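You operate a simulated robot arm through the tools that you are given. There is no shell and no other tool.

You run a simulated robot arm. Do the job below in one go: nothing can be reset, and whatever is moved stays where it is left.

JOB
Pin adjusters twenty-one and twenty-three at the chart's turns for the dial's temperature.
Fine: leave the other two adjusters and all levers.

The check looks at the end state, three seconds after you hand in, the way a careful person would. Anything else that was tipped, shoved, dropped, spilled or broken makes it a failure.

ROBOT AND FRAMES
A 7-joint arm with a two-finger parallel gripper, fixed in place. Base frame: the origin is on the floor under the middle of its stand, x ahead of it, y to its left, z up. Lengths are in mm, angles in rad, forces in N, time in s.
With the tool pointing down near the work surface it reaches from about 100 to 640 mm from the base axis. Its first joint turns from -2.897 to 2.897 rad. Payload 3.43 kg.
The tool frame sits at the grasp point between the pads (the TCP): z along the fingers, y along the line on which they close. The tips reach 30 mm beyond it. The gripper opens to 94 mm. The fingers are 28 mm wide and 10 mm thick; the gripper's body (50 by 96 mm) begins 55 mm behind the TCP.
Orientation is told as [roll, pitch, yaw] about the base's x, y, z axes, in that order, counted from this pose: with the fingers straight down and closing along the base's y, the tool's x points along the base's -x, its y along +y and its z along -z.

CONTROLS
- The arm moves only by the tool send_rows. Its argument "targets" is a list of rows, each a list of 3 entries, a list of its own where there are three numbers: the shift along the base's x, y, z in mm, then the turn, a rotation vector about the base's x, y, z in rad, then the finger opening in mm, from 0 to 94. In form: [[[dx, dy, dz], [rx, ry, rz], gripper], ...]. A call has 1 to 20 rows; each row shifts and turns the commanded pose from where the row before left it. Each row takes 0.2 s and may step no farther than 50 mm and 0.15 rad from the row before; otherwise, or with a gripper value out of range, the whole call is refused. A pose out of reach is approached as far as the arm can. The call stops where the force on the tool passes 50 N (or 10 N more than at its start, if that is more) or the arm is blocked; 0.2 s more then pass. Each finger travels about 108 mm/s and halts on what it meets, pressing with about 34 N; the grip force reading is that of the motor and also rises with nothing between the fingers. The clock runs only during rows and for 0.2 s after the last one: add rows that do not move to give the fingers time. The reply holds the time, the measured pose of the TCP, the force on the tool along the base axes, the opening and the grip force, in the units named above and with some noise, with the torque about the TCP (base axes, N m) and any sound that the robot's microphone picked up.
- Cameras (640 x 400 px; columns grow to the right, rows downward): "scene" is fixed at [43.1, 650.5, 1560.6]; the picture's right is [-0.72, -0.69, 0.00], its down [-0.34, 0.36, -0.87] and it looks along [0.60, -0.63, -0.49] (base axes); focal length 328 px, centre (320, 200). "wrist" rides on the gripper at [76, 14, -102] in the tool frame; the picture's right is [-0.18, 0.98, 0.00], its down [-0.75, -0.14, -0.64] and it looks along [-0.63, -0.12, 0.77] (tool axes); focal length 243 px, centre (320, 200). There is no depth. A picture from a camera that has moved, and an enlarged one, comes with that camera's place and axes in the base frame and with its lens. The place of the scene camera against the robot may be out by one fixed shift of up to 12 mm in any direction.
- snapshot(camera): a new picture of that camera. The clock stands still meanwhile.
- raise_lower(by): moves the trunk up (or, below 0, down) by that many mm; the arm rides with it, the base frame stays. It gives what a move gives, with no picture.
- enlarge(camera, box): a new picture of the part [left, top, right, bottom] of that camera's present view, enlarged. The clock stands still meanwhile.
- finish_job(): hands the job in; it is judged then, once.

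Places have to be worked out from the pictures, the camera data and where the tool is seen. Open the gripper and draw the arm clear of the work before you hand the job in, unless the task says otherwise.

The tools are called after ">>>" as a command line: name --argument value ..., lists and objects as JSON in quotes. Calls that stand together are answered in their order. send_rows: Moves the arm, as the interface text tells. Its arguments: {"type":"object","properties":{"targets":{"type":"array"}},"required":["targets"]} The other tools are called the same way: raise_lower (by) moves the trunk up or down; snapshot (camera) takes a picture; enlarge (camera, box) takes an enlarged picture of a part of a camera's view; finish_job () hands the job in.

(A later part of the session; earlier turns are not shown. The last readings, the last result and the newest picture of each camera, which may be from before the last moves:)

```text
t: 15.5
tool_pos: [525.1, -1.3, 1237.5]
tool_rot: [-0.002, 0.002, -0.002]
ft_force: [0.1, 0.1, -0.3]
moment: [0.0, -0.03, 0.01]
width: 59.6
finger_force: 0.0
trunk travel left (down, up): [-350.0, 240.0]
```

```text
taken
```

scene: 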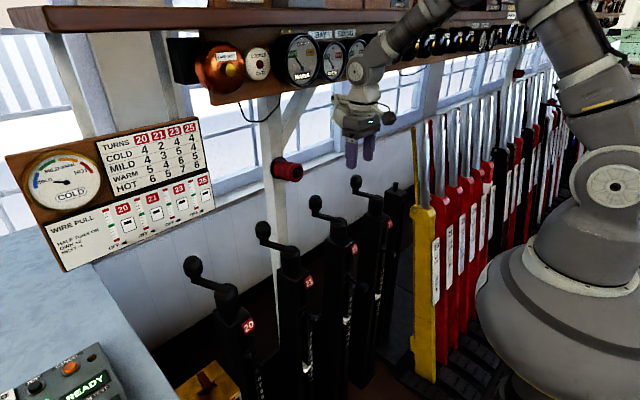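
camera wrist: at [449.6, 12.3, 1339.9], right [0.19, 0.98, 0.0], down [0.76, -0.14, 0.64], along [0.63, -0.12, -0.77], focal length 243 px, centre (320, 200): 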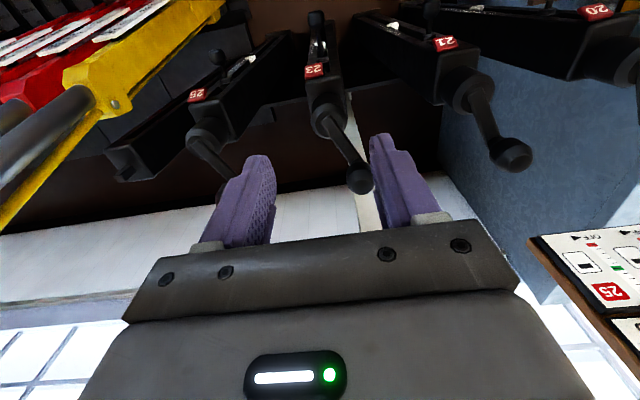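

>>> enlarge --camera "wrist" --box '[280, 0, 400, 210]'

>>> enlarge --camera "wrist" --box '[400, 0, 560, 190]'

>>> enlarge --camera "scene" --box '[290, 170, 410, 270]'

```text
1.90 times, centred on (340, 105) of wrist
camera zoom: at [449.6, 12.3, 1339.9], right [0.19, 0.98, 0.0], down [0.76, -0.14, 0.64], along [0.63, -0.12, -0.77], focal length 462 px, centre (282, 381)
```

zoom: 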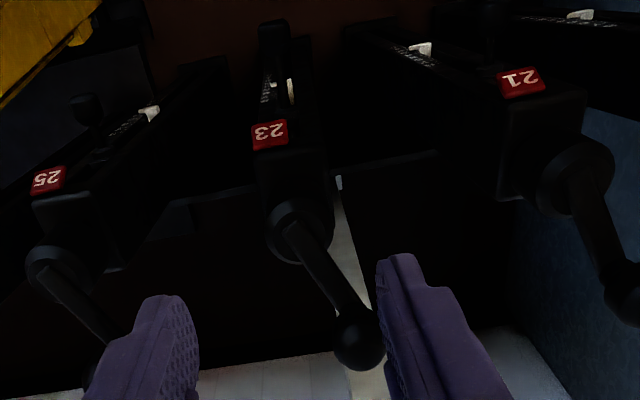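

```text
2.11 times, centred on (480, 95) of wrist
camera zoom: at [449.6, 12.3, 1339.9], right [0.19, 0.98, 0.0], down [0.76, -0.14, 0.64], along [0.63, -0.12, -0.77], focal length 511 px, centre (-17, 421)
```

zoom: 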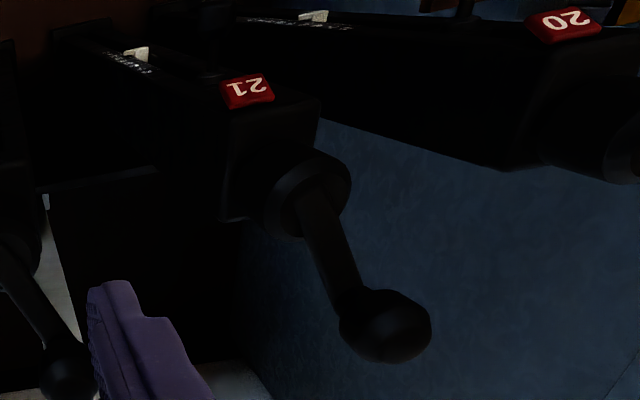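

```text
4.00 times, centred on (350, 220) of scene
camera zoom: at [43.1, 650.5, 1560.6], right [-0.72, -0.69, 0.0], down [-0.34, 0.36, -0.87], along [0.6, -0.63, -0.49], focal length 1311 px, centre (200, 120)
```

zoom: 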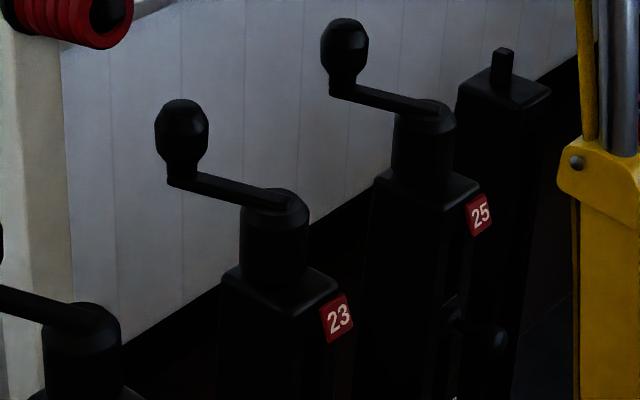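

Triangulating from both cameras: crank 23's hub axis is near (582, 0) and its knob near (654, 33, 1056), radius about 79 mm. The gauge shelf and wall look well clear, so I'll move above the knob and check alignment.

>>> send_rows --targets '[[[40, 10, 0], [0, 0, 0], 70], [[40, 12, 0], [0, 0, 0], 70], [[40, 12, -20], [0, 0, 0], 70], [[9, 0, -40], [0, 0, 0], 70], [[0, 0, -40], [0, 0, 0], 70], [[0, 0, 0], [0, 0, 0], 70]]'

>>> snapshot --camera "wrist"

>>> snapshot --camera "scene"

```text
t: 16.9
tool_pos: [655.3, 32.5, 1135.7]
tool_rot: [0.0, 0.003, -0.002]
ft_force: [-0.2, -0.2, -0.7]
moment: [-0.01, 0.03, 0.0]
width: 70.0
finger_force: 0.1
trunk travel left (down, up): [-350.0, 240.0]
```

```text
taken
camera wrist: at [578.9, 46.1, 1238.6], right [0.19, 0.98, 0.0], down [0.76, -0.14, 0.64], along [0.63, -0.12, -0.77], focal length 243 px, centre (320, 200)
```

wrist: 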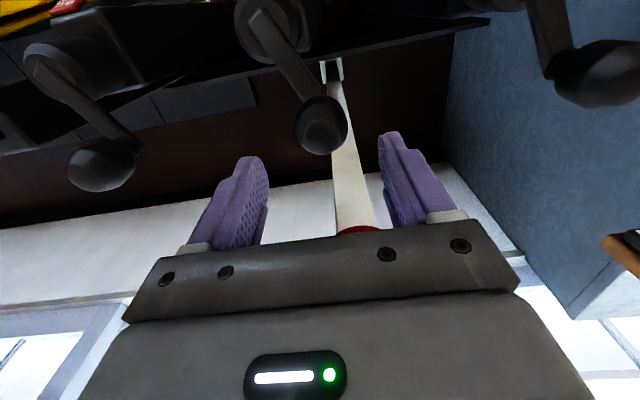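

```text
taken
```

scene: 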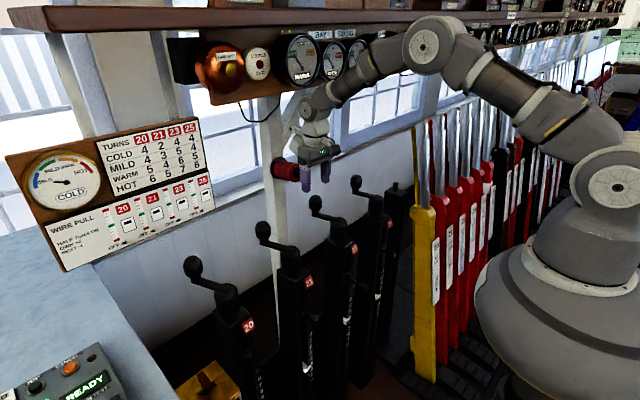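

The knob lies directly under the TCP between the open fingers (654, 33). I'll descend so the pads straddle the knob, TCP at z≈1066, and check before closing.

>>> send_rows --targets '[[[0, 0, -25], [0, 0, 0], 70], [[0, 0, -25], [0, 0, 0], 70], [[0, 0, -18], [0, 0, 0], 70], [[0, 0, 0], [0, 0, 0], 70]]'

>>> snapshot --camera "wrist"

>>> enlarge --camera "scene" --box '[250, 110, 400, 250]'

```text
t: 17.8
tool_pos: [658.8, 32.3, 1082.9]
tool_rot: [0.0, -0.029, -0.004]
ft_force: [-11.2, -1.9, 20.1]
moment: [0.49, -2.15, 0.08]
width: 70.1
finger_force: 0.1
trunk travel left (down, up): [-350.0, 240.0]
stopped in row 4: the force on the tool passed its limit at 61 N (the readings are from after the stop); the commanded pose is now the measured one
```

```text
taken
camera wrist: at [579.7, 45.9, 1184.5], right [0.19, 0.98, 0.0], down [0.74, -0.14, 0.66], along [0.65, -0.12, -0.75], focal length 243 px, centre (320, 200)
```

wrist: 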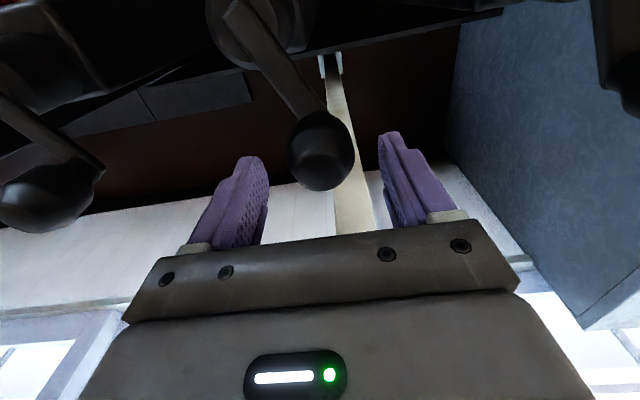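

```text
2.86 times, centred on (325, 180) of scene
camera zoom: at [43.1, 650.5, 1560.6], right [-0.72, -0.69, 0.0], down [-0.34, 0.36, -0.87], along [0.6, -0.63, -0.49], focal length 936 px, centre (306, 257)
```

zoom: 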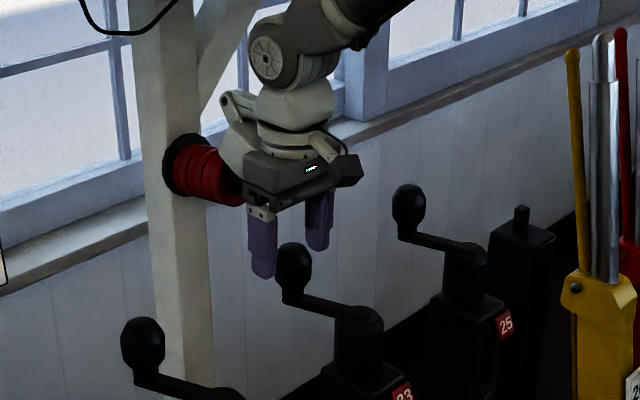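

The hand met something at its forward side at z≈1083, most likely the red drum on the white post just behind the knob. I'll lift straight back up at once and inspect it.

>>> send_rows --targets '[[[0, 0, 10], [0, 0, 0], 70], [[-5, 0, 20], [0, 0.029, 0], 70], [[-5, 0, 30], [0, 0, 0], 70], [[0, 0, 0], [0, 0, 0], 70]]'

>>> enlarge --camera "scene" --box '[240, 110, 360, 220]'

>>> snapshot --camera "wrist"

```text
t: 18.8
tool_pos: [651.5, 31.4, 1140.5]
tool_rot: [0.0, 0.009, -0.002]
ft_force: [-0.2, -0.6, 0.4]
moment: [-0.02, 0.01, -0.01]
width: 70.2
finger_force: 0.1
trunk travel left (down, up): [-350.0, 240.0]
```

```text
3.64 times, centred on (300, 165) of scene
camera zoom: at [43.1, 650.5, 1560.6], right [-0.72, -0.69, 0.0], down [-0.34, 0.36, -0.87], along [0.6, -0.63, -0.49], focal length 1192 px, centre (393, 327)
```

zoom: 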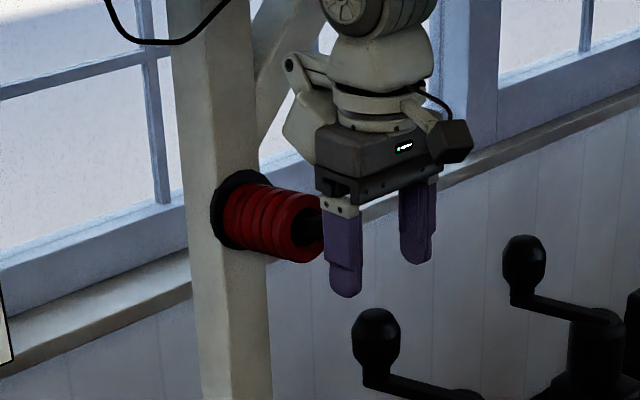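

```text
taken
camera wrist: at [575.5, 45.6, 1243.4], right [0.19, 0.98, 0.0], down [0.76, -0.14, 0.64], along [0.62, -0.12, -0.77], focal length 243 px, centre (320, 200)
```

wrist: 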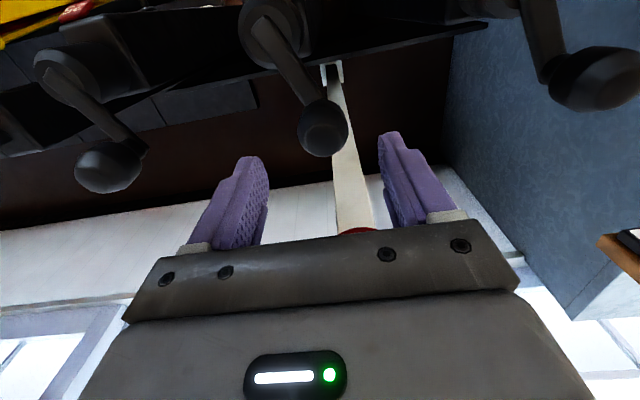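

The red drum on the post looks undisturbed, and the hand is free again. The hand's forward bracket had landed on it, so I'll tilt the gripper forward by 0.5 rad so the hand leans back clear of the drum, then recheck.

>>> send_rows --targets '[[[0, 0, 2], [0, -0.125, 0], 70], [[0, 0, 2], [0, -0.125, 0], 70], [[0, 0, 2], [0, -0.125, 0], 70], [[0, 0, 2], [0, -0.13, 0], 70], [[0, 0, 0], [0, 0, 0], 70]]'

>>> snapshot --camera "wrist"

>>> enlarge --camera "scene" --box '[240, 90, 400, 240]'

```text
t: 20.0
tool_pos: [650.2, 32.6, 1148.0]
tool_rot: [0.0, -0.496, -0.003]
ft_force: [-1.5, -0.7, -0.5]
moment: [-0.05, 0.03, 0.02]
width: 70.1
finger_force: 0.0
trunk travel left (down, up): [-350.0, 240.0]
```

```text
taken
camera wrist: at [534.9, 46.0, 1201.7], right [0.16, 0.98, 0.09], down [0.36, -0.14, 0.92], along [0.92, -0.12, -0.37], focal length 243 px, centre (320, 200)
```

wrist: 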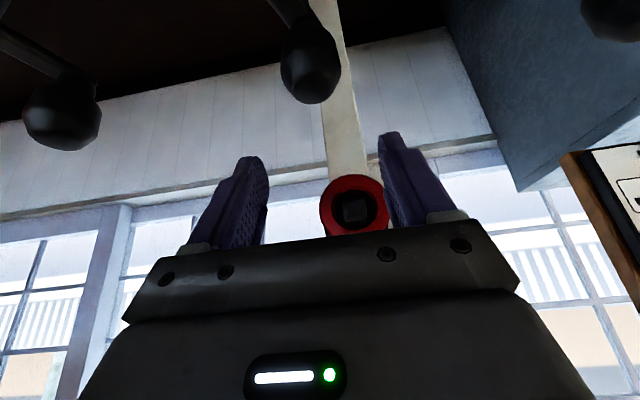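

```text
2.67 times, centred on (320, 165) of scene
camera zoom: at [43.1, 650.5, 1560.6], right [-0.72, -0.69, 0.0], down [-0.34, 0.36, -0.87], along [0.6, -0.63, -0.49], focal length 874 px, centre (320, 293)
```

zoom: 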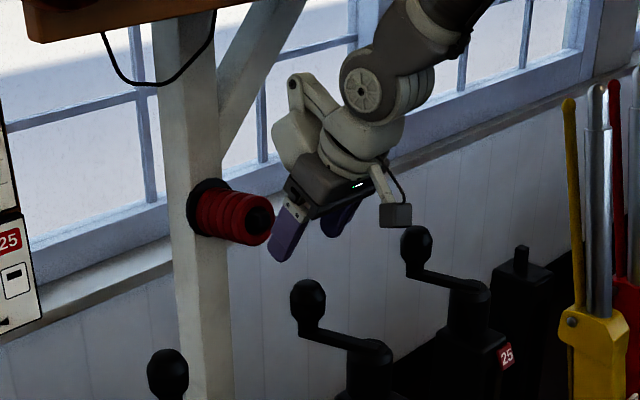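

The drum's front end is at about (710, 49, 1141), so a bit more tilt gives comfortable room. I'll tilt to −0.65, then lower in small steps onto the knob.

>>> send_rows --targets '[[[-1, 0.5, 0], [0, -0.15, 0], 70], [[0, 0, -20], [0, 0, 0], 70], [[0, 0, -20], [0, 0, 0], 70], [[0, 0, -20], [0, 0, 0], 70], [[0, 0, -12], [0, 0, 0], 70], [[0, 0, 0], [0, 0, 0], 70]]'

>>> snapshot --camera "wrist"

>>> enlarge --camera "scene" --box '[240, 110, 400, 260]'

```text
t: 21.4
tool_pos: [649.6, 34.7, 1077.5]
tool_rot: [0.0, -0.648, -0.004]
ft_force: [0.1, -0.2, 0.0]
moment: [0.01, 0.0, 0.01]
width: 70.0
finger_force: 0.1
trunk travel left (down, up): [-350.0, 240.0]
```

```text
taken
camera wrist: at [526.9, 46.8, 1111.7], right [0.15, 0.98, 0.11], down [0.21, -0.14, 0.97], along [0.97, -0.12, -0.23], focal length 243 px, centre (320, 200)
```

wrist: 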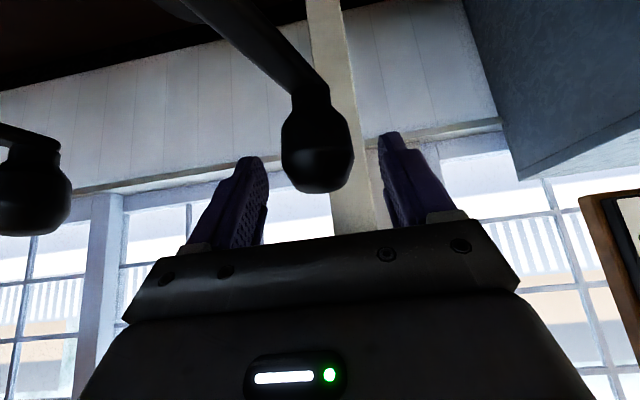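

```text
2.67 times, centred on (320, 185) of scene
camera zoom: at [43.1, 650.5, 1560.6], right [-0.72, -0.69, 0.0], down [-0.34, 0.36, -0.87], along [0.6, -0.63, -0.49], focal length 874 px, centre (320, 240)
```

zoom: 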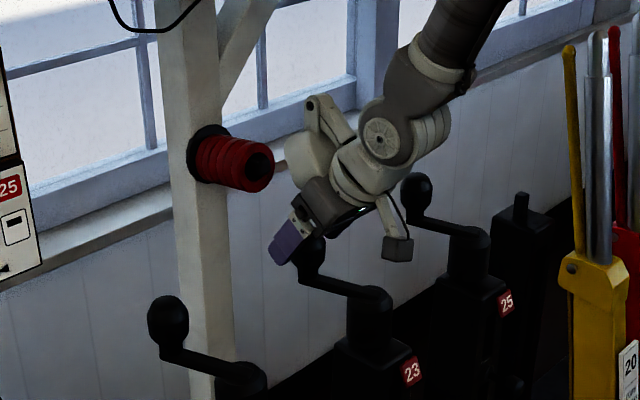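

Clear of everything with zero force, and the knob (about 41 mm wide, centre z≈1051) sits between the fingers. I'll lower 15 mm more and close on it.

>>> send_rows --targets '[[[0, -1.5, -8], [0, 0, 0], 70], [[0, 0, -7], [0, 0, 0], 70], [[0, 0, 0], [0, 0, 0], 50], [[0, 0, 0], [0, 0, 0], 34], [[0, 0, 0], [0, 0, 0], 34]]'

>>> snapshot --camera "wrist"

>>> enlarge --camera "scene" --box '[260, 140, 380, 260]'

```text
t: 22.6
tool_pos: [649.8, 32.9, 1060.5]
tool_rot: [0.0, -0.646, -0.001]
ft_force: [0.4, 2.2, -0.9]
moment: [-0.1, -0.15, -0.01]
width: 44.7
finger_force: 44.9
trunk travel left (down, up): [-350.0, 240.0]
```

```text
taken
camera wrist: at [527.1, 45.5, 1096.6], right [0.15, 0.98, 0.11], down [0.21, -0.14, 0.97], along [0.97, -0.12, -0.23], focal length 243 px, centre (320, 200)
```

wrist: 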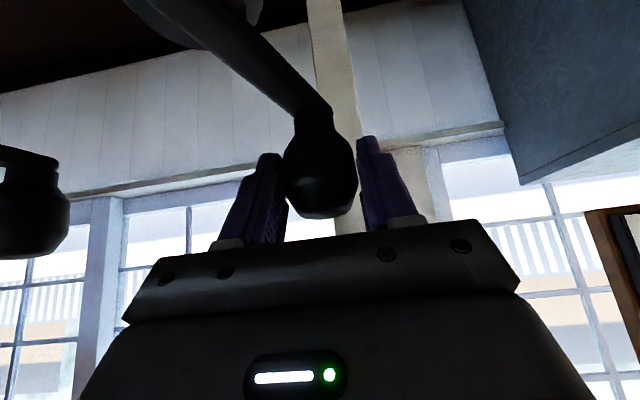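

```text
3.33 times, centred on (320, 200) of scene
camera zoom: at [43.1, 650.5, 1560.6], right [-0.72, -0.69, 0.0], down [-0.34, 0.36, -0.87], along [0.6, -0.63, -0.49], focal length 1092 px, centre (320, 200)
```

zoom: 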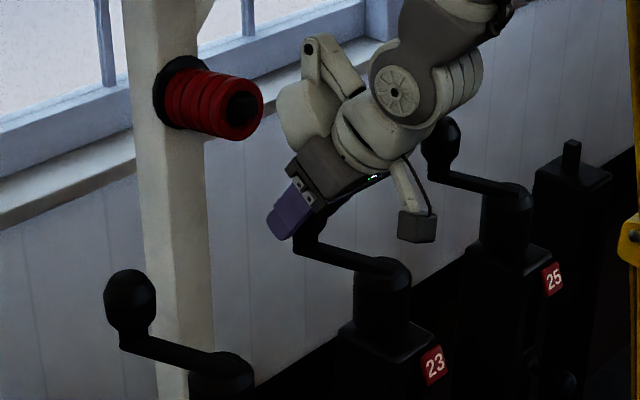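

The knob is held (44.7 mm). I'll make a small test turn of 20° counter-clockwise along the estimated circle and watch the forces and pointer 23.

>>> send_rows --targets '[[[-3.1, 6.1, 0], [0, 0, 0], 34], [[-3.7, 5.9, 0], [0, 0, 0], 34], [[-4.2, 5.5, 0], [0, 0, 0], 34], [[-4.6, 5.1, 0], [0, 0, 0], 34]]'

>>> snapshot --camera "wrist"

>>> enlarge --camera "scene" --box '[330, 270, 370, 325]'

>>> enlarge --camera "scene" --box '[40, 170, 220, 275]'

```text
t: 23.6
tool_pos: [633.7, 54.6, 1061.3]
tool_rot: [0.002, -0.644, -0.003]
ft_force: [-1.9, -3.9, -4.2]
moment: [-0.22, -0.44, -0.03]
width: 44.7
finger_force: 44.4
trunk travel left (down, up): [-350.0, 240.0]
```

```text
taken
camera wrist: at [511.2, 67.6, 1096.7], right [0.15, 0.98, 0.11], down [0.22, -0.14, 0.97], along [0.96, -0.12, -0.23], focal length 243 px, centre (320, 200)
```

wrist: 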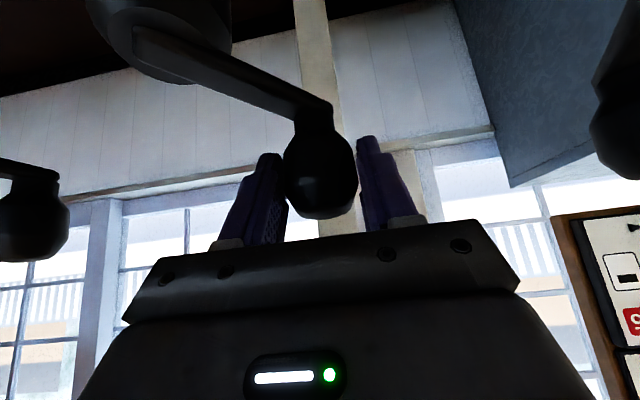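

```text
7.27 times, centred on (350, 298) of scene
camera zoom: at [43.1, 650.5, 1560.6], right [-0.72, -0.69, 0.0], down [-0.34, 0.36, -0.87], along [0.6, -0.63, -0.49], focal length 2383 px, centre (102, -509)
```

zoom: 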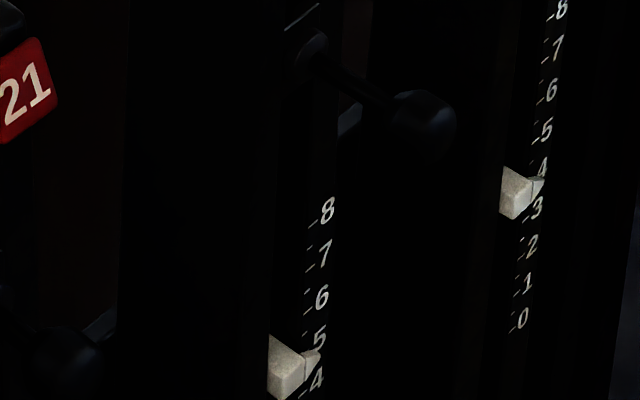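

```text
3.56 times, centred on (130, 222) of scene
camera zoom: at [43.1, 650.5, 1560.6], right [-0.72, -0.69, 0.0], down [-0.34, 0.36, -0.87], along [0.6, -0.63, -0.49], focal length 1165 px, centre (996, 120)
```

zoom: 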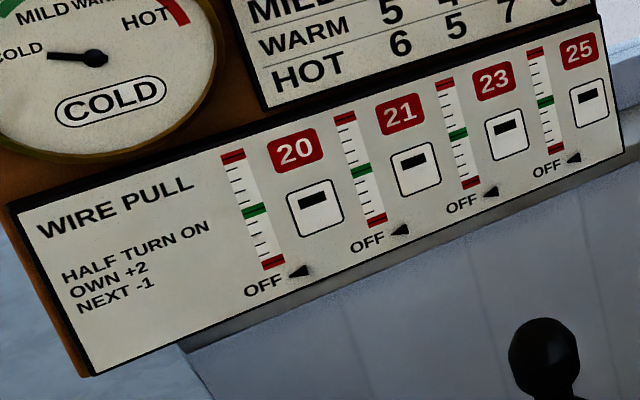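

The crank turns freely (about 4 N) and pointer 23 is starting to move toward 4. I'll carry on counter-clockwise another 45°.

>>> send_rows --targets '[[[-5.1, 4.7, 0], [0, 0, 0], 34], [[-5.4, 4.3, 0], [0, 0, 0], 34], [[-5.8, 3.7, 0], [0, 0, 0], 34], [[-6.1, 3.2, 0], [0, 0, 0], 34], [[-6.4, 2.7, 0], [0, 0, 0], 34], [[-6.6, 2.2, 0], [0, 0, 0], 34], [[-6.7, 1.5, 0], [0, 0, 0], 34], [[-6.8, 1.0, 0], [0, 0, 0], 34], [[-6.9, 0.3, 0], [0, 0, 0], 34]]'

>>> snapshot --camera "wrist"

>>> enlarge --camera "scene" --box '[330, 270, 370, 325]'

>>> snapshot --camera "scene"

```text
t: 25.6
tool_pos: [580.0, 74.9, 1060.7]
tool_rot: [0.002, -0.644, -0.008]
ft_force: [1.8, -24.8, -11.0]
moment: [-0.15, -0.12, -0.19]
width: 44.7
finger_force: 45.0
trunk travel left (down, up): [-350.0, 240.0]
```

```text
taken
camera wrist: at [456.5, 88.3, 1096.8], right [0.15, 0.98, 0.11], down [0.22, -0.14, 0.97], along [0.96, -0.12, -0.23], focal length 243 px, centre (320, 200)
```

wrist: 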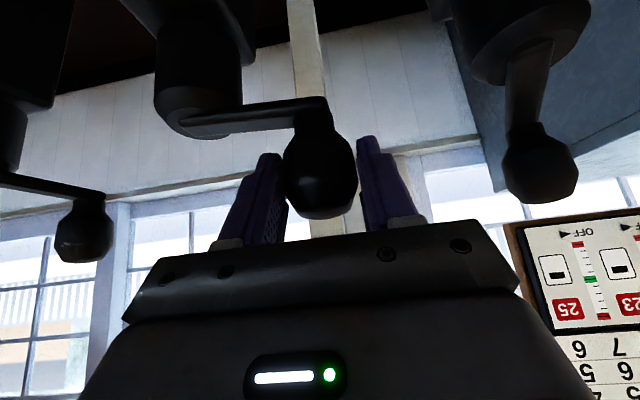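

```text
7.27 times, centred on (350, 298) of scene
camera zoom: at [43.1, 650.5, 1560.6], right [-0.72, -0.69, 0.0], down [-0.34, 0.36, -0.87], along [0.6, -0.63, -0.49], focal length 2383 px, centre (102, -509)
```

zoom: 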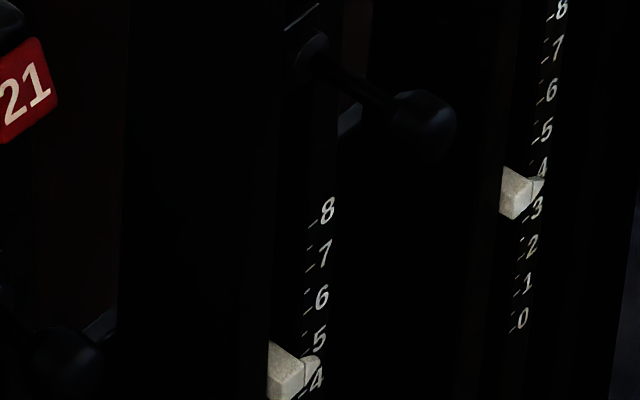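

```text
taken
```

scene: 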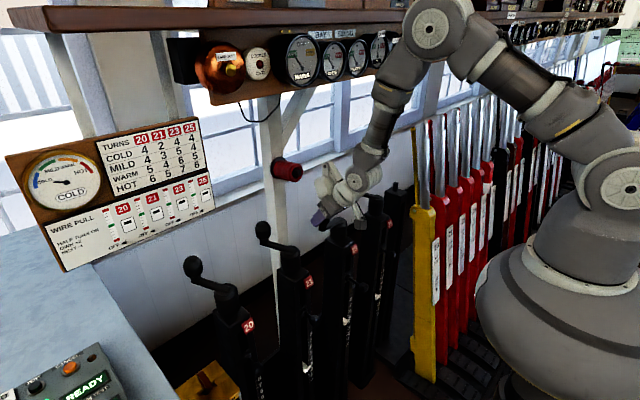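

Pointer 23 is dropping toward 4, so counter-clockwise is right. Fitting the measured points gives a circle centred (582, −0.4) with r≈75.4, now at φ≈92°; I'll continue on the corrected circle to 146°.

>>> send_rows --targets '[[[-6.7, -4.8, -1], [0, 0, 0], 34], [[-7.7, -1.5, 0], [0, 0, 0], 34], [[-7.6, -2.3, 0], [0, 0, 0], 34], [[-7.3, -3.1, 0], [0, 0, 0], 34], [[-6.9, -3.9, 0], [0, 0, 0], 34], [[-6.4, -4.5, 0], [0, 0, 0], 34], [[-6.0, -5.2, 0], [0, 0, 0], 34], [[-5.4, -5.7, 0], [0, 0, 0], 34], [[-4.7, -6.3, 0], [0, 0, 0], 34]]'

>>> snapshot --camera "wrist"

>>> enlarge --camera "scene" --box '[330, 270, 370, 325]'

```text
t: 27.6
tool_pos: [520.7, 40.2, 1061.9]
tool_rot: [0.003, -0.647, -0.003]
ft_force: [4.9, -2.5, 12.9]
moment: [0.08, -0.4, -0.05]
width: 44.3
finger_force: 45.6
trunk travel left (down, up): [-350.0, 240.0]
```

```text
taken
camera wrist: at [396.6, 53.9, 1096.4], right [0.15, 0.98, 0.11], down [0.21, -0.14, 0.97], along [0.97, -0.12, -0.23], focal length 243 px, centre (320, 200)
```

wrist: 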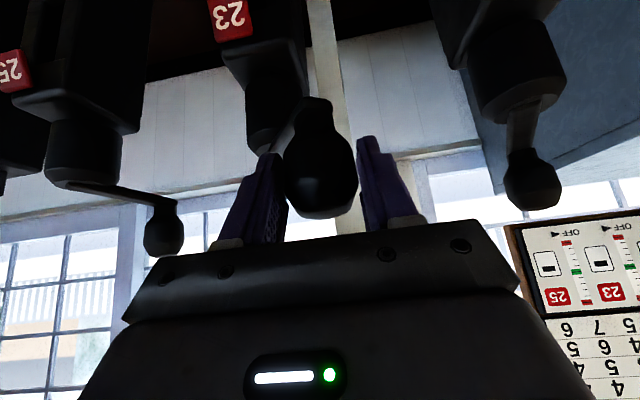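

```text
7.27 times, centred on (350, 298) of scene
camera zoom: at [43.1, 650.5, 1560.6], right [-0.72, -0.69, 0.0], down [-0.34, 0.36, -0.87], along [0.6, -0.63, -0.49], focal length 2383 px, centre (102, -509)
```

zoom: 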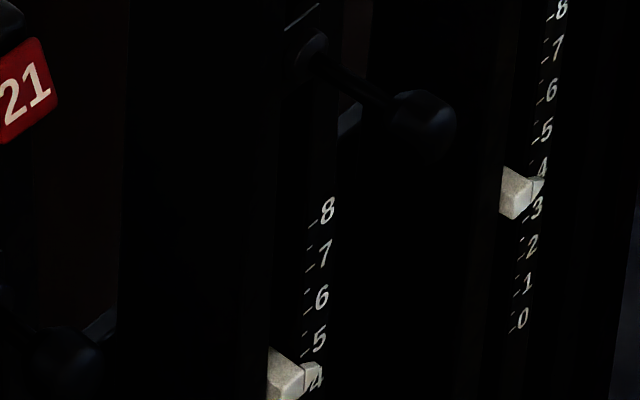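

Pointer 23 is now nearly half a turn down and forces stay small. Refit: centre (583.3, 1.4), r≈73.6, φ≈148°. Continuing to 196°.

>>> send_rows --targets '[[[-2.6, -8.1, 1], [0, 0, 0], 34], [[-3.0, -7.1, 0], [0, 0, 0], 34], [[-2.2, -7.4, 0], [0, 0, 0], 34], [[-1.5, -7.6, 0], [0, 0, 0], 34], [[-0.7, -7.6, 0], [0, 0, 0], 34], [[0.2, -7.7, 0], [0, 0, 0], 34], [[0.9, -7.7, 0], [0, 0, 0], 34], [[1.7, -7.5, 0], [0, 0, 0], 34]]'

>>> snapshot --camera "wrist"

>>> enlarge --camera "scene" --box '[40, 170, 220, 275]'

>>> enlarge --camera "scene" --box '[330, 280, 370, 335]'

```text
t: 29.4
tool_pos: [511.8, -22.7, 1061.4]
tool_rot: [0.001, -0.645, -0.004]
ft_force: [-19.5, -7.4, -15.4]
moment: [0.01, 0.21, -0.06]
width: 44.8
finger_force: 44.9
trunk travel left (down, up): [-350.0, 240.0]
```

```text
taken
camera wrist: at [387.8, -8.3, 1096.9], right [0.15, 0.98, 0.11], down [0.22, -0.14, 0.97], along [0.96, -0.12, -0.23], focal length 243 px, centre (320, 200)
```

wrist: 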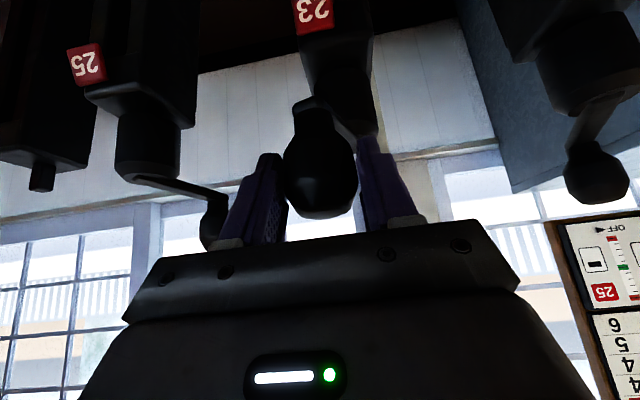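

```text
3.56 times, centred on (130, 222) of scene
camera zoom: at [43.1, 650.5, 1560.6], right [-0.72, -0.69, 0.0], down [-0.34, 0.36, -0.87], along [0.6, -0.63, -0.49], focal length 1165 px, centre (996, 120)
```

zoom: 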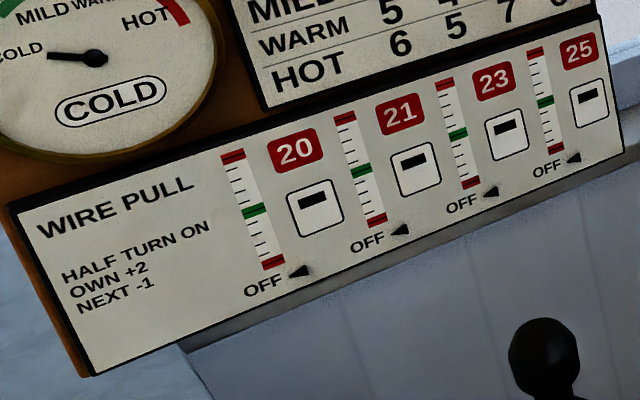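

```text
7.27 times, centred on (350, 308) of scene
camera zoom: at [43.1, 650.5, 1560.6], right [-0.72, -0.69, 0.0], down [-0.34, 0.36, -0.87], along [0.6, -0.63, -0.49], focal length 2383 px, centre (102, -582)
```

zoom: 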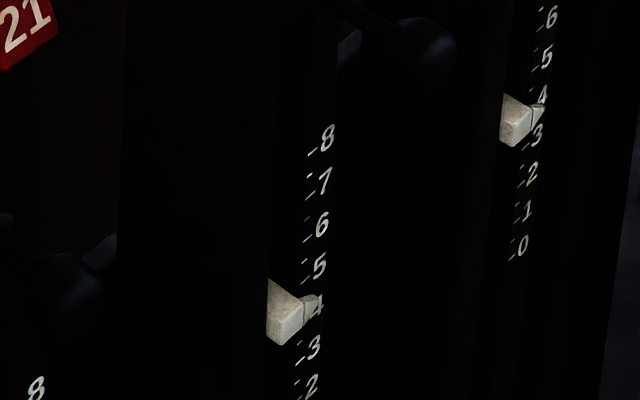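

Half a turn is done (pointer near 4.5), and the wire-pull pointers remain parked at OFF. Overall fit: centre (582.7, 0.4), r≈74.5, φ≈198°. Continuing to 252°.

>>> send_rows --targets '[[[0, -5, -0.5], [0, 0, 0], 34], [[2.1, -6, -0.5], [0, 0, 0], 34], [[3.6, -7.0, 0], [0, 0, 0], 34], [[4.2, -6.5, 0], [0, 0, 0], 34], [[4.9, -6.0, 0], [0, 0, 0], 34], [[5.6, -5.6, 0], [0, 0, 0], 34], [[6.0, -4.9, 0], [0, 0, 0], 34], [[6.6, -4.2, 0], [0, 0, 0], 34], [[6.9, -3.6, 0], [0, 0, 0], 34], [[7.3, -2.8, 0], [0, 0, 0], 34]]'

>>> snapshot --camera "wrist"

>>> enlarge --camera "scene" --box '[280, 150, 420, 270]'

```text
t: 31.6
tool_pos: [560.7, -71.3, 1060.4]
tool_rot: [0.004, -0.649, -0.003]
ft_force: [-1.1, -4.7, -0.4]
moment: [-0.12, -0.05, -0.04]
width: 44.7
finger_force: 45.3
trunk travel left (down, up): [-350.0, 240.0]
```

```text
taken
camera wrist: at [437.6, -58.7, 1096.6], right [0.15, 0.98, 0.11], down [0.21, -0.14, 0.97], along [0.97, -0.12, -0.23], focal length 243 px, centre (320, 200)
```

wrist: 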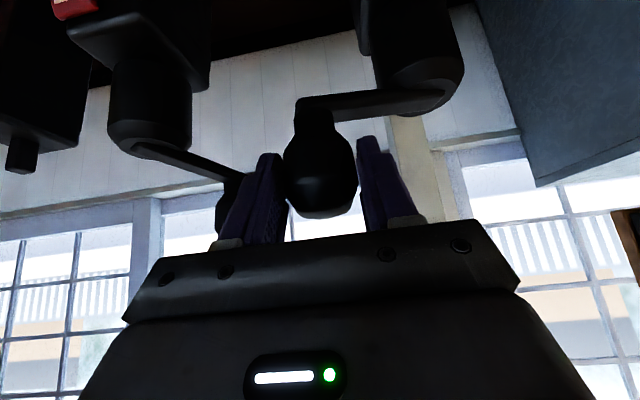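

```text
3.33 times, centred on (350, 210) of scene
camera zoom: at [43.1, 650.5, 1560.6], right [-0.72, -0.69, 0.0], down [-0.34, 0.36, -0.87], along [0.6, -0.63, -0.49], focal length 1092 px, centre (220, 167)
```

zoom: 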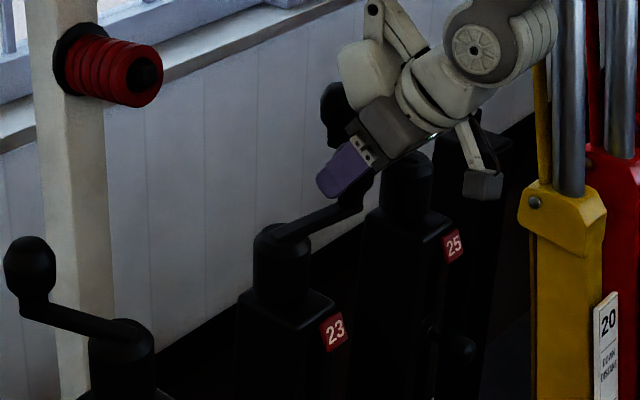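

Forces are tiny and clearance to knob 25 is about 45 mm. Continuing along the far-right arc to 300°.

>>> send_rows --targets '[[[7.5, -2.0, 0], [0, 0, 0], 34], [[7.7, -1.2, 0], [0, 0, 0], 34], [[7.8, -0.4, 0], [0, 0, 0], 34], [[7.8, 0.4, 0], [0, 0, 0], 34], [[7.7, 1.2, 0], [0, 0, 0], 34], [[7.5, 2.0, 0], [0, 0, 0], 34], [[7.3, 2.8, 0], [0, 0, 0], 34], [[7.0, 3.6, 0], [0, 0, 0], 34]]'

>>> snapshot --camera "wrist"

>>> enlarge --camera "scene" --box '[260, 130, 420, 260]'

```text
t: 33.4
tool_pos: [620.1, -65.4, 1060.4]
tool_rot: [0.001, -0.647, -0.003]
ft_force: [2.2, -3.6, 9.1]
moment: [-0.12, 0.34, -0.04]
width: 44.6
finger_force: 44.7
trunk travel left (down, up): [-350.0, 240.0]
```

```text
taken
camera wrist: at [497.0, -52.0, 1096.5], right [0.15, 0.98, 0.11], down [0.21, -0.14, 0.97], along [0.97, -0.12, -0.23], focal length 243 px, centre (320, 200)
```

wrist: 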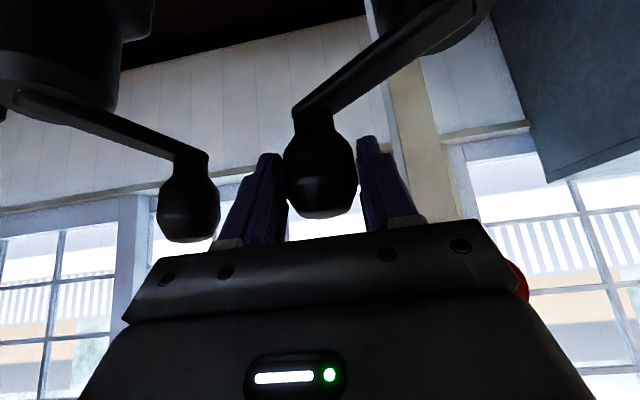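

```text
3.08 times, centred on (340, 195) of scene
camera zoom: at [43.1, 650.5, 1560.6], right [-0.72, -0.69, 0.0], down [-0.34, 0.36, -0.87], along [0.6, -0.63, -0.49], focal length 1008 px, centre (258, 215)
```

zoom: 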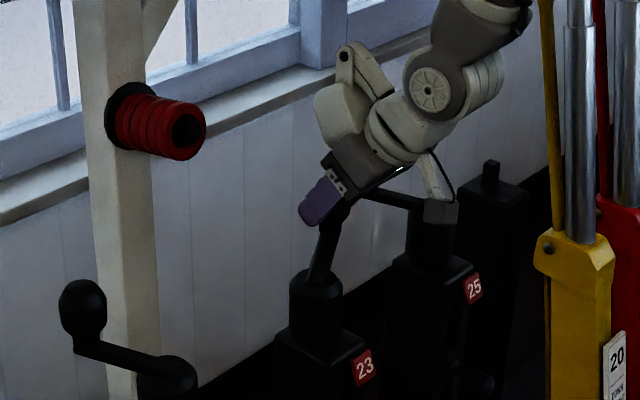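

Still clean. Continuing to 348°, watching the clearance of the hand's bracket to the red drum.

>>> send_rows --targets '[[[6.5, 4.2, 0.7], [0, 0, 0], 34], [[6.0, 4.9, 0], [0, 0, 0], 34], [[5.6, 5.6, 0], [0, 0, 0], 34], [[4.9, 6.0, 0], [0, 0, 0], 34], [[4.2, 6.5, 0], [0, 0, 0], 34], [[3.6, 7.0, 0], [0, 0, 0], 34], [[2.8, 7.3, 0], [0, 0, 0], 34], [[2.0, 7.5, 0], [0, 0, 0], 34]]'

>>> snapshot --camera "wrist"

>>> enlarge --camera "scene" --box '[250, 120, 410, 250]'

>>> enlarge --camera "scene" --box '[330, 280, 370, 335]'

```text
t: 35.2
tool_pos: [656.3, -15.7, 1061.5]
tool_rot: [0.003, -0.645, -0.003]
ft_force: [3.2, -1.0, 0.7]
moment: [-0.35, -0.06, 0.02]
width: 44.6
finger_force: 45.0
trunk travel left (down, up): [-350.0, 240.0]
```

```text
taken
camera wrist: at [533.1, -2.7, 1096.8], right [0.15, 0.98, 0.11], down [0.22, -0.14, 0.97], along [0.96, -0.12, -0.23], focal length 243 px, centre (320, 200)
```

wrist: 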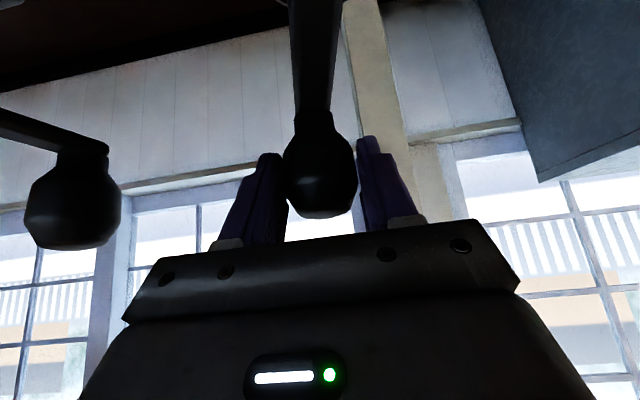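

```text
3.08 times, centred on (330, 185) of scene
camera zoom: at [43.1, 650.5, 1560.6], right [-0.72, -0.69, 0.0], down [-0.34, 0.36, -0.87], along [0.6, -0.63, -0.49], focal length 1008 px, centre (289, 246)
```

zoom: 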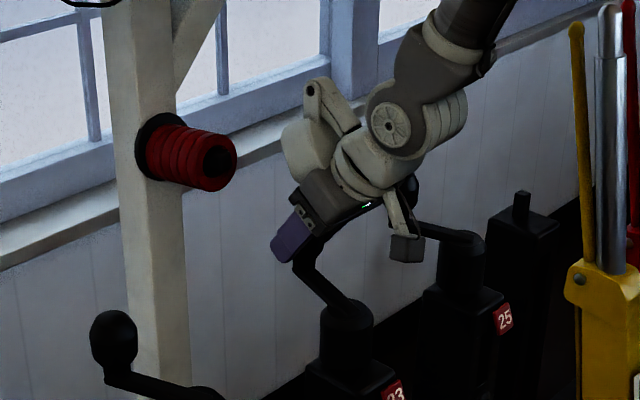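

```text
7.27 times, centred on (350, 308) of scene
camera zoom: at [43.1, 650.5, 1560.6], right [-0.72, -0.69, 0.0], down [-0.34, 0.36, -0.87], along [0.6, -0.63, -0.49], focal length 2383 px, centre (102, -582)
```

zoom: 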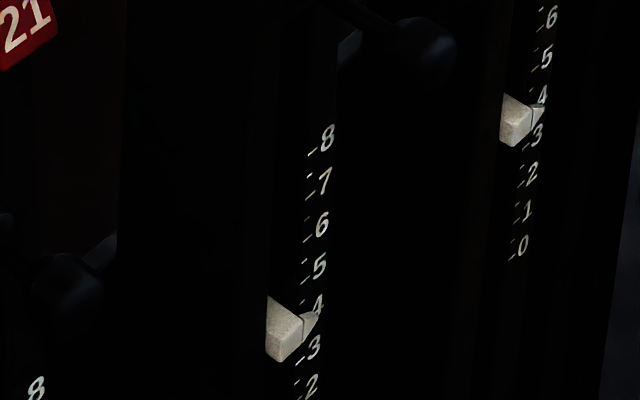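

About 38° remain to bring the crank back to its starting angle (TCP (649.8, 32.8)). Completing the turn.

>>> send_rows --targets '[[[1.2, 7.7, 0], [0, 0, 0], 34], [[0.4, 7.8, 0], [0, 0, 0], 34], [[-0.4, 7.8, 0], [0, 0, 0], 34], [[-1.2, 7.7, 0], [0, 0, 0], 34], [[-2.0, 7.5, 0], [0, 0, 0], 34], [[-2.8, 7.3, 0], [0, 0, 0], 34], [[-1.0, 2.1, 0], [0, 0, 0], 34], [[0, 0, 0], [0, 0, 0], 34]]'

>>> snapshot --camera "wrist"

>>> enlarge --camera "scene" --box '[260, 140, 380, 260]'

>>> enlarge --camera "scene" --box '[330, 280, 370, 335]'

```text
t: 37.0
tool_pos: [649.4, 33.0, 1060.9]
tool_rot: [0.0, -0.646, 0.0]
ft_force: [1.8, 2.4, -1.7]
moment: [-0.16, -0.01, 0.03]
width: 44.6
finger_force: 44.8
trunk travel left (down, up): [-350.0, 240.0]
```

```text
taken
camera wrist: at [527.2, 45.8, 1096.8], right [0.15, 0.98, 0.11], down [0.22, -0.14, 0.97], along [0.96, -0.12, -0.23], focal length 243 px, centre (320, 200)
```

wrist: 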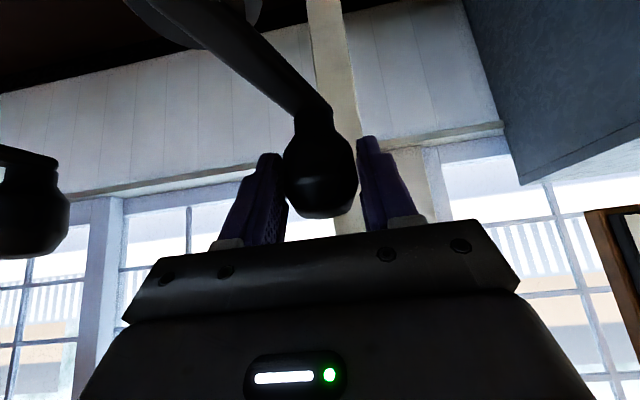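

```text
3.33 times, centred on (320, 200) of scene
camera zoom: at [43.1, 650.5, 1560.6], right [-0.72, -0.69, 0.0], down [-0.34, 0.36, -0.87], along [0.6, -0.63, -0.49], focal length 1092 px, centre (320, 200)
```

zoom: 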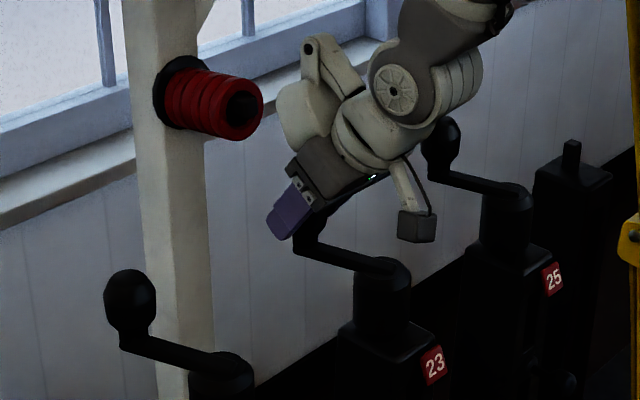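

```text
7.27 times, centred on (350, 308) of scene
camera zoom: at [43.1, 650.5, 1560.6], right [-0.72, -0.69, 0.0], down [-0.34, 0.36, -0.87], along [0.6, -0.63, -0.49], focal length 2383 px, centre (102, -582)
```

zoom: 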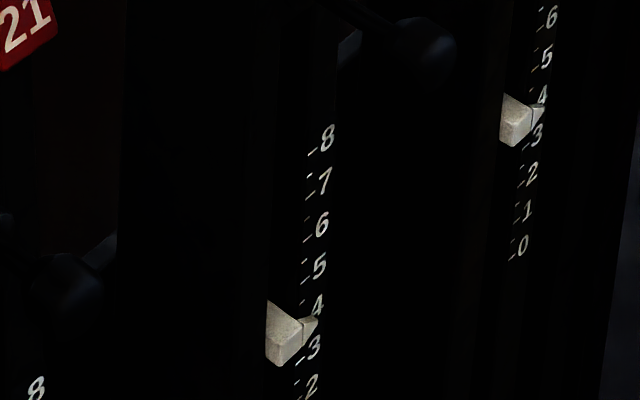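

The full turn is complete: TCP is back at its start point and pointer 23 matches the "4" look of adjuster 25. I'll release the knob and withdraw up and back along the finger axis.

>>> send_rows --targets '[[[0, 0, 0], [0, 0, 0], 52], [[0, 0, 0], [0, 0, 0], 70], [[-6, 0, 8], [0, 0, 0], 70], [[-12, 0, 16], [0, 0, 0], 70], [[-18, 0, 24], [0, 0, 0], 70], [[-18, 0, 24], [0, 0, 0], 70], [[-18, 0, 24], [0, 0, 0], 70], [[0, 0, 0], [0, 0, 0], 70]]'

>>> snapshot --camera "wrist"

>>> snapshot --camera "scene"

```text
t: 38.8
tool_pos: [578.1, 33.4, 1157.1]
tool_rot: [0.001, -0.646, -0.003]
ft_force: [-0.1, -0.1, 0.5]
moment: [0.02, -0.01, 0.02]
width: 69.9
finger_force: 0.0
trunk travel left (down, up): [-350.0, 240.0]
```

```text
taken
camera wrist: at [455.4, 46.1, 1193.0], right [0.15, 0.98, 0.11], down [0.22, -0.14, 0.97], along [0.96, -0.12, -0.23], focal length 243 px, centre (320, 200)
```

wrist: 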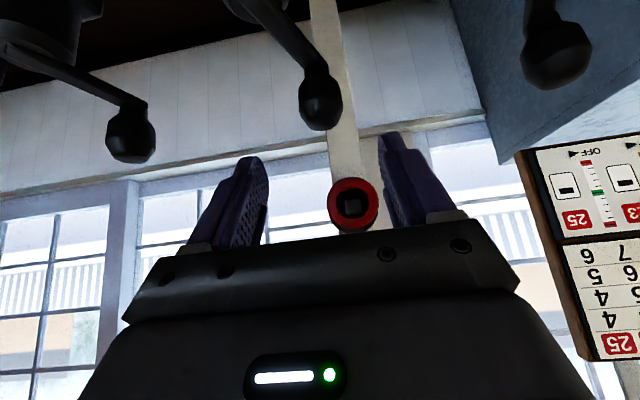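

```text
taken
```

scene: 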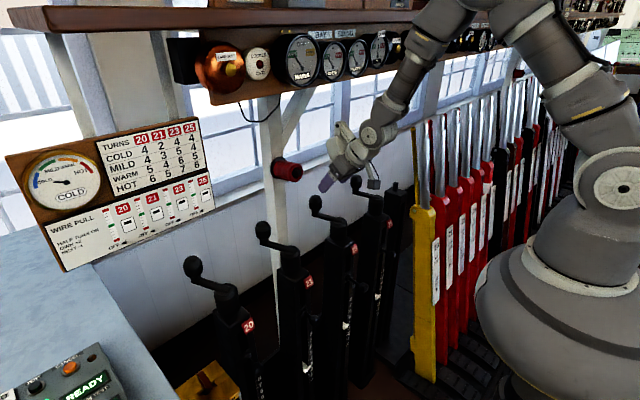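

Knob 23 stands where it began and everything else is unchanged. Now I'll swing back and go down in front of pin 23 with the gripper near-horizontal.

>>> send_rows --targets '[[[-40, -8, 0], [0, 0, 0], 60], [[-40, -8, 0], [0, 0, 0], 60], [[-40, -9, 0], [0, 0, 0], 60], [[-38, -9, -10], [0, 0, 0], 60], [[0, 0, -42], [0, -0.085, 0], 60], [[0, 0, -42], [0, -0.085, 0], 60], [[0, 0, -42], [0, -0.085, 0], 60], [[0, 0, -42], [0, -0.085, 0], 60], [[0, 0, -42], [0, -0.085, 0], 60], [[0, 0, -42], [0, -0.085, 0], 60], [[0, 0, -42], [0, -0.085, 0], 60], [[0, 0, -44], [0, -0.09, 0], 60], [[0, 0, 0], [0, 0, 0], 60]]'

>>> snapshot --camera "wrist"

>>> enlarge --camera "wrist" --box '[220, 60, 440, 250]'

```text
t: 41.6
tool_pos: [426.2, -2.5, 807.8]
tool_rot: [0.009, -1.333, -0.01]
ft_force: [-0.3, 0.8, -0.2]
moment: [-0.04, -0.01, 0.01]
width: 60.2
finger_force: 0.0
out of reach, approached as far as the arm can: row 4
trunk travel left (down, up): [-350.0, 240.0]
```

```text
taken
camera wrist: at [308.1, 11.0, 757.5], right [0.05, 0.98, 0.18], down [-0.45, -0.14, 0.88], along [0.89, -0.12, 0.43], focal length 243 px, centre (320, 200)
```

wrist: 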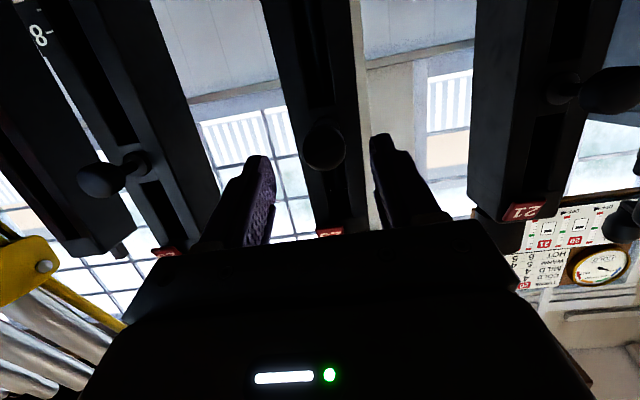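

```text
2.11 times, centred on (330, 155) of wrist
camera zoom: at [308.1, 11.0, 757.5], right [0.05, 0.98, 0.18], down [-0.45, -0.14, 0.88], along [0.89, -0.12, 0.43], focal length 511 px, centre (299, 295)
```

zoom: 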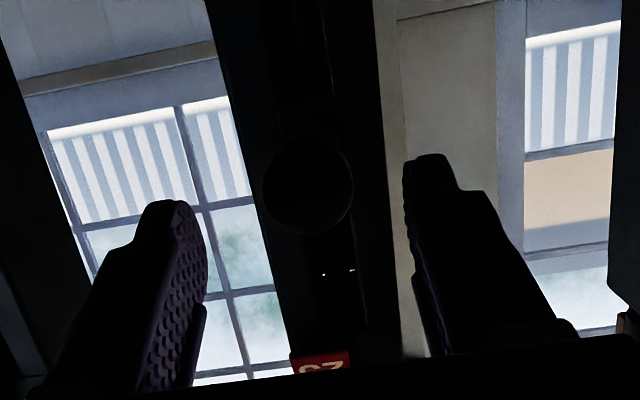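

Knob 23 is drawn out and centered ahead. I'll advance to the same grip offset (x≈465, z≈802) and close on it.

>>> send_rows --targets '[[[5, 2.5, -6], [0, 0, 0], 60], [[12, 0, 0], [0, 0, 0], 60], [[12, 0, 0], [0, 0, 0], 60], [[9.5, 0, 0], [0, 0, 0], 60], [[0, 0, 0], [0, 0, 0], 60], [[0, 0, 0], [0, 0, 0], 20], [[0, 0, 0], [0, 0, 0], 20], [[0, 0, 0], [0, 0, 0], 20]]'

>>> enlarge --camera "wrist" --box '[220, 60, 440, 250]'

```text
t: 43.4
tool_pos: [464.3, -0.5, 802.4]
tool_rot: [0.006, -1.332, -0.01]
ft_force: [0.9, -4.9, 0.4]
moment: [-0.07, 0.15, 0.38]
width: 29.3
finger_force: 44.4
trunk travel left (down, up): [-350.0, 240.0]
```

```text
2.11 times, centred on (330, 155) of wrist
camera zoom: at [347.3, 13.1, 752.2], right [0.05, 0.98, 0.18], down [-0.45, -0.14, 0.88], along [0.89, -0.12, 0.43], focal length 511 px, centre (299, 295)
```

zoom: 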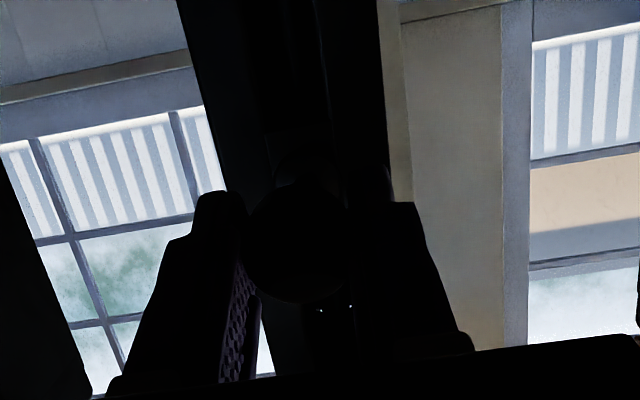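

The knob is gripped at the same offset as before (29.3 mm). Now I push it in, in small steps toward the starting grip position x≈486.5.

>>> send_rows --targets '[[[3, 0, 0], [0, 0, 0], 20], [[3, 0, 0], [0, 0, 0], 20], [[3, 0, 0], [0, 0, 0], 20], [[3, 0, 0], [0, 0, 0], 20], [[3, 0, 0], [0, 0, 0], 20], [[3, 0, 0], [0, 0, 0], 20], [[2, 0, 0], [0, 0, 0], 20]]'

>>> enlarge --camera "wrist" --box '[220, 60, 440, 250]'

```text
t: 45.0
tool_pos: [485.0, -1.0, 803.5]
tool_rot: [0.009, -1.329, -0.009]
ft_force: [0.0, -6.5, -3.1]
moment: [-0.04, 0.58, 0.42]
width: 29.3
finger_force: 45.1
trunk travel left (down, up): [-350.0, 240.0]
```

```text
2.11 times, centred on (330, 155) of wrist
camera zoom: at [366.7, 13.1, 752.3], right [0.05, 0.98, 0.18], down [-0.44, -0.14, 0.88], along [0.89, -0.12, 0.43], focal length 511 px, centre (299, 295)
```

zoom: 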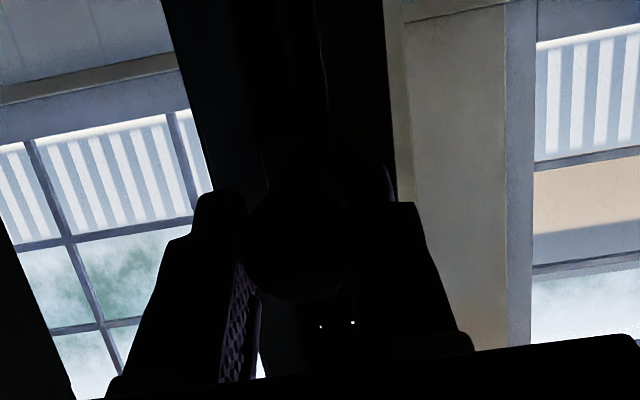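

It slid in without blocking to x≈485. I'll nudge in 1 mm steps until I feel the seat.

>>> send_rows --targets '[[[1.5, 0.5, -0.5], [0, 0, 0], 20], [[1, 0, 0], [0, 0, 0], 20], [[1, 0, 0], [0, 0, 0], 20], [[0, 0, 0], [0, 0, 0], 20]]'

>>> enlarge --camera "scene" --box '[300, 220, 400, 340]'

```text
t: 46.0
tool_pos: [488.3, -0.6, 801.6]
tool_rot: [0.012, -1.331, -0.013]
ft_force: [-4.4, -11.9, 1.4]
moment: [-0.04, -0.88, 0.28]
width: 29.3
finger_force: 44.9
trunk travel left (down, up): [-350.0, 240.0]
```

```text
3.33 times, centred on (350, 280) of scene
camera zoom: at [43.1, 650.5, 1560.6], right [-0.72, -0.69, 0.0], down [-0.34, 0.36, -0.87], along [0.6, -0.63, -0.49], focal length 1092 px, centre (220, -67)
```

zoom: 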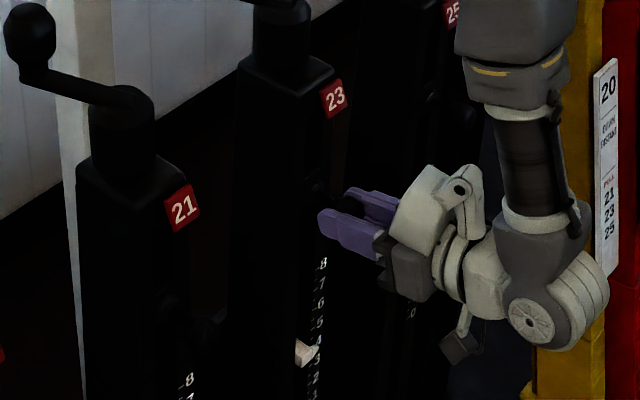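

>>> send_rows --targets '[[[1, 0.5, 0.3], [0, 0, 0], 20], [[1, 0, 0], [0, 0, 0], 20], [[0, 0, 0], [0, 0, 0], 20]]'

```text
t: 46.8
tool_pos: [487.9, 1.0, 801.5]
tool_rot: [0.01, -1.33, -0.015]
ft_force: [-18.9, -17.6, 0.2]
moment: [-0.08, -0.06, 0.22]
width: 29.3
finger_force: 45.5
trunk travel left (down, up): [-350.0, 240.0]
```

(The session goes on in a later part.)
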